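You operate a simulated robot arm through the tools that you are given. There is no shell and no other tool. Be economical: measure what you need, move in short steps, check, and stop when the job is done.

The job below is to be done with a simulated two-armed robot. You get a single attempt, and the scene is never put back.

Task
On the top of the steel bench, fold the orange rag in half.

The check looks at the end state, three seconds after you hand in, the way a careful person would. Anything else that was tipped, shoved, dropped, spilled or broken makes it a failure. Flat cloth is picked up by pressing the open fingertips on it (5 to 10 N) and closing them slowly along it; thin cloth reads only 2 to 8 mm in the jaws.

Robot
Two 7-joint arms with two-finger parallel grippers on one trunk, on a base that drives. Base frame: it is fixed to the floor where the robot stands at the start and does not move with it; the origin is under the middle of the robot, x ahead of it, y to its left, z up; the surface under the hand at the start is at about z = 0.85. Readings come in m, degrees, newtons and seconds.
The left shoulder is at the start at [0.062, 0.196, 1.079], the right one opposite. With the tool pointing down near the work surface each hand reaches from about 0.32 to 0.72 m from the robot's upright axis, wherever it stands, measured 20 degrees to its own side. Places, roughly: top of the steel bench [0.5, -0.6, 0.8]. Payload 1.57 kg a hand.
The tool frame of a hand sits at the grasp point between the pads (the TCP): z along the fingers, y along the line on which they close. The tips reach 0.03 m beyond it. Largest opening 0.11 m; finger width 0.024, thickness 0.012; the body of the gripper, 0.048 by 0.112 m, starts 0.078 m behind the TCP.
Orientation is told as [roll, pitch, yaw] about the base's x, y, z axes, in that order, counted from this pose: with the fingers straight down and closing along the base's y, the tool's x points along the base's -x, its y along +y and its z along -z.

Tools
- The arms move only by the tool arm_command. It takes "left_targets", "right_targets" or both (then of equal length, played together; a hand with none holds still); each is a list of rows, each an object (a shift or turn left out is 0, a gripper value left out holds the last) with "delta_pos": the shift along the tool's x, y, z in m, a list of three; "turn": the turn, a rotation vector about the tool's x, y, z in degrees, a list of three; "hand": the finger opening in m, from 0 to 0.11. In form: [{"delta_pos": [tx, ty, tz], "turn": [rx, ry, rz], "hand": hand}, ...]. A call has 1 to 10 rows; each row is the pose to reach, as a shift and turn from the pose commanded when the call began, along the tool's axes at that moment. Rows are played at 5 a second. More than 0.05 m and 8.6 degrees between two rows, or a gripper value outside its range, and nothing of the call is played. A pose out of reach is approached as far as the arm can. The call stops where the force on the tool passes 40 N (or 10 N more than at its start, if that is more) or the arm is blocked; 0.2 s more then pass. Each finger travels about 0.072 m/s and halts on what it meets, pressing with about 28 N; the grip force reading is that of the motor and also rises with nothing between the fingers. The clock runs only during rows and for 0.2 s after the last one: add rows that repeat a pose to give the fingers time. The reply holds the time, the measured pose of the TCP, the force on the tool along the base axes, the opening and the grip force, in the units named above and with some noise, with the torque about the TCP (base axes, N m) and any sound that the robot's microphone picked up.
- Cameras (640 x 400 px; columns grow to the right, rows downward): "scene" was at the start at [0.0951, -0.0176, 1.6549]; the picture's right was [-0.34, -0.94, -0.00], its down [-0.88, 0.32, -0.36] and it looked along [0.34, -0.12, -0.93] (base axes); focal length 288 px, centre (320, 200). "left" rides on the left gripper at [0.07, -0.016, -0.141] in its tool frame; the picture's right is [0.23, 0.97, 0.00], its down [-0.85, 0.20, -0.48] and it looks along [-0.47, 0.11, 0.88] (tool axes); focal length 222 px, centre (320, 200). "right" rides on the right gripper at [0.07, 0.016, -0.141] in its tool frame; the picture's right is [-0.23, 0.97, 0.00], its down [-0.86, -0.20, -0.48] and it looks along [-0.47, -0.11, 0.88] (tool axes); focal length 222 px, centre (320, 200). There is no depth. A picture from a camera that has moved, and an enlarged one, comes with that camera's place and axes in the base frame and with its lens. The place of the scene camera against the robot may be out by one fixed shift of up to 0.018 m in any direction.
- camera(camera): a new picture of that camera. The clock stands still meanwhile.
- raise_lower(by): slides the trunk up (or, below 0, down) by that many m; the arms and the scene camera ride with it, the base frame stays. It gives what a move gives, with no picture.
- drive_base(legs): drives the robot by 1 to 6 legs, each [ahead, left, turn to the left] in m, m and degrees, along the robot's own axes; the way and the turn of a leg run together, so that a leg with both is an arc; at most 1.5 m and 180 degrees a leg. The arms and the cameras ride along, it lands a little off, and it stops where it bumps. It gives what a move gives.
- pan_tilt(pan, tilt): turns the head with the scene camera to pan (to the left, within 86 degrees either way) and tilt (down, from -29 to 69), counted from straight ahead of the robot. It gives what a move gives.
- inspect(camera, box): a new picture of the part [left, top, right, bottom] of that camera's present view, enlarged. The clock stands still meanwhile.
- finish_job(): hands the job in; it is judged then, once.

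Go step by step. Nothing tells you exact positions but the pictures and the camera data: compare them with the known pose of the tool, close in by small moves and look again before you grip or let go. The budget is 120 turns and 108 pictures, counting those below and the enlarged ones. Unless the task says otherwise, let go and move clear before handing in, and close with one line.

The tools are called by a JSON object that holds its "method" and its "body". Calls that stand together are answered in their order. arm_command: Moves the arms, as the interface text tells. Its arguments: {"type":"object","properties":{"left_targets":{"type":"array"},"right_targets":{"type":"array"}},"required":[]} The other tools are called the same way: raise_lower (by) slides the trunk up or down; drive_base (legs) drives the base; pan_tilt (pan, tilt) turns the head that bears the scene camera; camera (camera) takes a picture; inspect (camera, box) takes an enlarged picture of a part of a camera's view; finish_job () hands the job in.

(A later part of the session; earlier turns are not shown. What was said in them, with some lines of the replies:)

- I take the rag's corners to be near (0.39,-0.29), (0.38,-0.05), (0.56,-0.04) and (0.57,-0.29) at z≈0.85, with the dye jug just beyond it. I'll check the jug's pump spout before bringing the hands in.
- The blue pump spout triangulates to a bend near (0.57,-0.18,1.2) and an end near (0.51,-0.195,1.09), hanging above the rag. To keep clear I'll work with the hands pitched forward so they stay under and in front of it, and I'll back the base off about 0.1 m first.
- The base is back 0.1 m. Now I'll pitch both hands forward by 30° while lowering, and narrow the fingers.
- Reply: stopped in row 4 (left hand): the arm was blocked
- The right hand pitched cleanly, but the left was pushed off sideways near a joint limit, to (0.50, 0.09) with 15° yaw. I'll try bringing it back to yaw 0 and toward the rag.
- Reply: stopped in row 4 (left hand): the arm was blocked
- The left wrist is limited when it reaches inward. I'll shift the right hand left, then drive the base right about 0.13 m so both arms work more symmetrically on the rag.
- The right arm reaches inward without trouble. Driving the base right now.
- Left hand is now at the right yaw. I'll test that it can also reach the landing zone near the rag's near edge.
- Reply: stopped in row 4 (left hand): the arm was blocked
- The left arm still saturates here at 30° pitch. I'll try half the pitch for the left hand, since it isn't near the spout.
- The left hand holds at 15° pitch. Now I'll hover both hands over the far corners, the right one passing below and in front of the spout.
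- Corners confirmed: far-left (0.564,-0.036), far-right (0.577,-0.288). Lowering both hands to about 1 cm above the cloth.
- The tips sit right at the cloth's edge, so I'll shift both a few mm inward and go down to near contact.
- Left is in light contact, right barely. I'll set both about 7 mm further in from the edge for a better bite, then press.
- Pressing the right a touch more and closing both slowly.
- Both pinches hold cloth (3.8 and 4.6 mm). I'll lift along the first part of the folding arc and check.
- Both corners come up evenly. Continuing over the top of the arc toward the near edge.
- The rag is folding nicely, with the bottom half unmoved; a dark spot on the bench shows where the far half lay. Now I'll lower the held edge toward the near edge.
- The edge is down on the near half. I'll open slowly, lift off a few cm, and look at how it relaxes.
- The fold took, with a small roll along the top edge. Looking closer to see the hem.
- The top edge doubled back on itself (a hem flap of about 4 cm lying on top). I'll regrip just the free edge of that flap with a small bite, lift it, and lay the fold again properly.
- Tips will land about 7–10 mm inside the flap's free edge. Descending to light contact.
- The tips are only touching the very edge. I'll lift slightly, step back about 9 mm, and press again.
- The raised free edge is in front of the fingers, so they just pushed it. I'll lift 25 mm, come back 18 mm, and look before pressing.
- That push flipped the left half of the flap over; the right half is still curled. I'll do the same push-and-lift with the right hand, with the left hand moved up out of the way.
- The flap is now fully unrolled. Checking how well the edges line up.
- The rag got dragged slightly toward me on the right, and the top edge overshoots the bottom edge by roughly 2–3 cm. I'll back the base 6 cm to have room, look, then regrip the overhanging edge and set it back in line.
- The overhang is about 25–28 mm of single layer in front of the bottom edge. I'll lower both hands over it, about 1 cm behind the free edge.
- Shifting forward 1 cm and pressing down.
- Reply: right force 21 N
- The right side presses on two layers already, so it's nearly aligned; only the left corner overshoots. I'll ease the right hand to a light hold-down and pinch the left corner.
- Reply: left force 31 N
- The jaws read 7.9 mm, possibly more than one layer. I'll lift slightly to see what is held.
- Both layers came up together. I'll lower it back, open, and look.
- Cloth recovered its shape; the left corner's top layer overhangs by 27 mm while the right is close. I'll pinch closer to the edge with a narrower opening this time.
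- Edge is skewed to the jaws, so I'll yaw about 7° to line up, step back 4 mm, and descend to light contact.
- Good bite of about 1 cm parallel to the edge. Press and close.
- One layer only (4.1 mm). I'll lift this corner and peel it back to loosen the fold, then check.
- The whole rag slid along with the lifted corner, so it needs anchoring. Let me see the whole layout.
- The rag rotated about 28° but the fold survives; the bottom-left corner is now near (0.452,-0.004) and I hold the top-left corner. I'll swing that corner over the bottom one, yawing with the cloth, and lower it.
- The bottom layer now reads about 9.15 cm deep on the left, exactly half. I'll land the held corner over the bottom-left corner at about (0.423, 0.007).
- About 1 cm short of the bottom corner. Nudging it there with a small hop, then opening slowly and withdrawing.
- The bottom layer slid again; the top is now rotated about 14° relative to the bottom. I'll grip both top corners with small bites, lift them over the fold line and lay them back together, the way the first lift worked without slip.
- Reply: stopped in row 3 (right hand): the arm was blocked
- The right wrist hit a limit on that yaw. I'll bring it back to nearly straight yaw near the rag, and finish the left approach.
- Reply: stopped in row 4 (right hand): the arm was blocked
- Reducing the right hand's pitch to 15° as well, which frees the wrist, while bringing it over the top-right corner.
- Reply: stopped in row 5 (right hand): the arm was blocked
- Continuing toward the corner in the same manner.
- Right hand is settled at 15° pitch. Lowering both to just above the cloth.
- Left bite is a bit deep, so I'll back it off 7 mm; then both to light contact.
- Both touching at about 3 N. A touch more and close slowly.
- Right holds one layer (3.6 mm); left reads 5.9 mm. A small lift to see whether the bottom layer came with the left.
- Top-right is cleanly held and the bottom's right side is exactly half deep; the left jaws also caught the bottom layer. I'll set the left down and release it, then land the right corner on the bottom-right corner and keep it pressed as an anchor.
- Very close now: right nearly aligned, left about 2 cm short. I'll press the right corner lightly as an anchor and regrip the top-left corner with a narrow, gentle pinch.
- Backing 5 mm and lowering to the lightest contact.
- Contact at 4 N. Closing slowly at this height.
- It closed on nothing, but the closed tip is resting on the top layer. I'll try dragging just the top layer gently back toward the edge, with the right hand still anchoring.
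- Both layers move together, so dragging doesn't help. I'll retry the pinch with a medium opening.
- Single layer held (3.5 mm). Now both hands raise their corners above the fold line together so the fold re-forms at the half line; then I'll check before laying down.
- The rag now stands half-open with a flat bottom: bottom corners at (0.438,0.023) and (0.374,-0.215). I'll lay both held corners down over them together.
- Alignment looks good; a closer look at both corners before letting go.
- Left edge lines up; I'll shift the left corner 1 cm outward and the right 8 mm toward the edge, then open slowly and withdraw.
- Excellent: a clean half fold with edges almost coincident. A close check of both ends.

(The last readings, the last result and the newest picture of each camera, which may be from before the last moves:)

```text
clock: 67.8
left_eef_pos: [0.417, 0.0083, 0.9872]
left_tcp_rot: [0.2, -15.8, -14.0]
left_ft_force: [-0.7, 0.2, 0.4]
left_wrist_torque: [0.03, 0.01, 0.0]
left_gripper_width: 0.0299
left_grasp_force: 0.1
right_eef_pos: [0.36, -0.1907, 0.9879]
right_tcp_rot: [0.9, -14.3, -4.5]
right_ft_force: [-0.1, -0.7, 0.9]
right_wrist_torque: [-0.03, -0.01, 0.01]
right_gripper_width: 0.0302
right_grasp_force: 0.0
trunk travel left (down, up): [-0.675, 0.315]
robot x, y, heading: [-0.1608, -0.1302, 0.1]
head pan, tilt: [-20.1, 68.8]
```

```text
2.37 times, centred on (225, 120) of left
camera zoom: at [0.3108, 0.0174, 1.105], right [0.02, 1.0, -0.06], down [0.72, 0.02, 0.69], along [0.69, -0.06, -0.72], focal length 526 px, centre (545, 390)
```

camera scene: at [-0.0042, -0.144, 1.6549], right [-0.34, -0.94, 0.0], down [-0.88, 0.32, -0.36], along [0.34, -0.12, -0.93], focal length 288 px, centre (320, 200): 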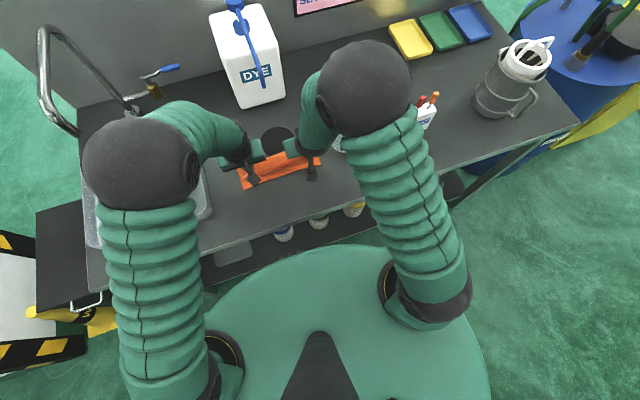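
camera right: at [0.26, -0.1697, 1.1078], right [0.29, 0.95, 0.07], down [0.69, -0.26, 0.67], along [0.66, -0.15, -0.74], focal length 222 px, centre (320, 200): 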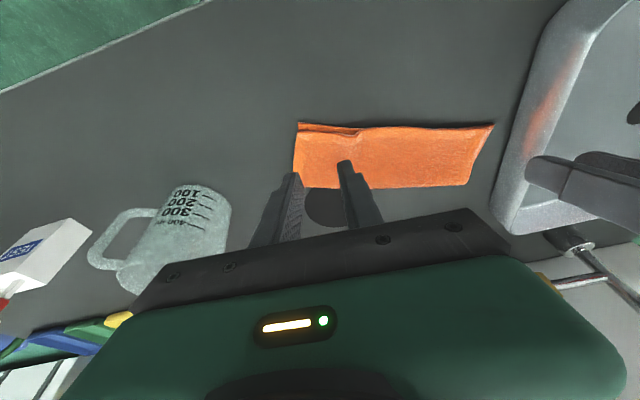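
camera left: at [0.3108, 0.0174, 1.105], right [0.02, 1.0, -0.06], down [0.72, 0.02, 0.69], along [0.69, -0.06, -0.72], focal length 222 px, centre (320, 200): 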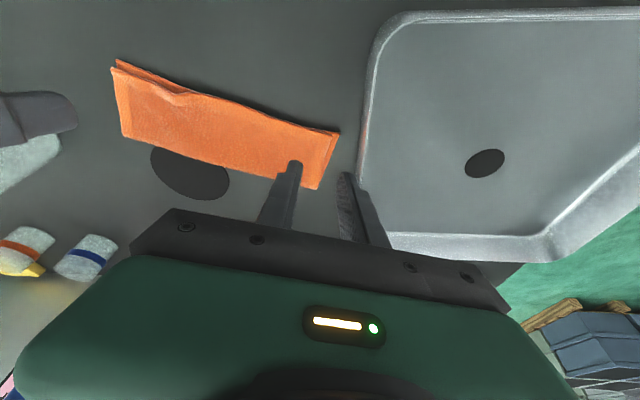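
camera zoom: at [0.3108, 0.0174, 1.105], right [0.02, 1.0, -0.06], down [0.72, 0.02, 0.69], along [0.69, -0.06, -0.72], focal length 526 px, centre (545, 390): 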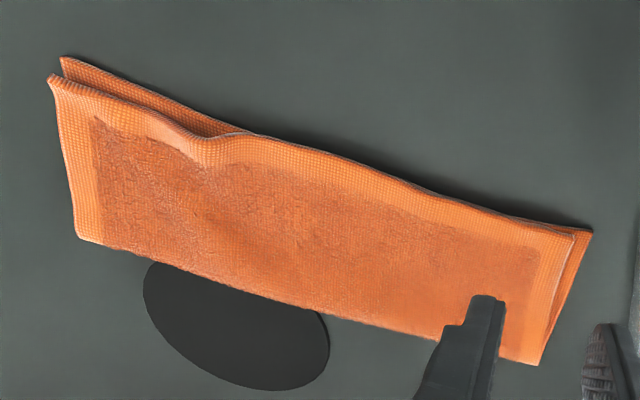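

The fold is clean, with edges within about 1 cm. Moving the hands clear and taking a last scene check.

{"method": "arm_command", "body": {"left_targets": [{"delta_pos": [0, 0.005, -0.03]}, {"delta_pos": [0, 0.01, -0.06]}, {"delta_pos": [0, 0.01, -0.06]}], "right_targets": [{"delta_pos": [0, 0, -0.03]}, {"delta_pos": [0, 0, -0.06]}, {"delta_pos": [0, 0, -0.06]}]}}

{"method": "camera", "body": {"camera": "scene"}}

```text
clock: 68.6
left_eef_pos: [0.4066, 0.0202, 1.043]
left_tcp_rot: [0.1, -15.5, -14.1]
left_ft_force: [0.1, 1.1, 0.2]
left_wrist_torque: [0.0, 0.01, -0.08]
left_gripper_width: 0.0301
left_grasp_force: 0.1
right_eef_pos: [0.3493, -0.1899, 1.0434]
right_tcp_rot: [0.9, -13.8, -4.7]
right_ft_force: [0.8, 0.0, 0.6]
right_wrist_torque: [0.0, 0.02, 0.0]
right_gripper_width: 0.0298
right_grasp_force: 0.0
trunk travel left (down, up): [-0.675, 0.315]
robot x, y, heading: [-0.1569, -0.1258, -0.1]
head pan, tilt: [-20.1, 68.8]
```

```text
10 pictures are left
camera scene: at [-0.061, -0.1428, 1.6547], right [-0.34, -0.94, 0.0], down [-0.88, 0.32, -0.36], along [0.34, -0.12, -0.93], focal length 288 px, centre (320, 200)
```

scene: 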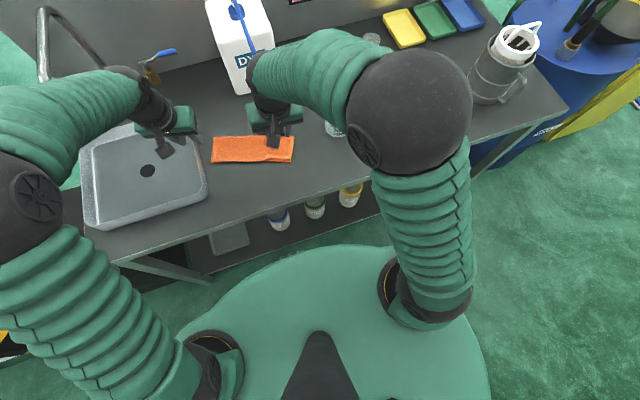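

The rag lies folded in half on the bench, nothing else looks disturbed, and both hands are clear. Handing in.

{"method": "finish_job", "body": {}}

```text
The job is handed in.
```

The orange rag is folded in half on the steel bench, with its edges within about 1 cm of each other. It now lies a few centimetres from where it started and slightly turned; nothing else looks disturbed.
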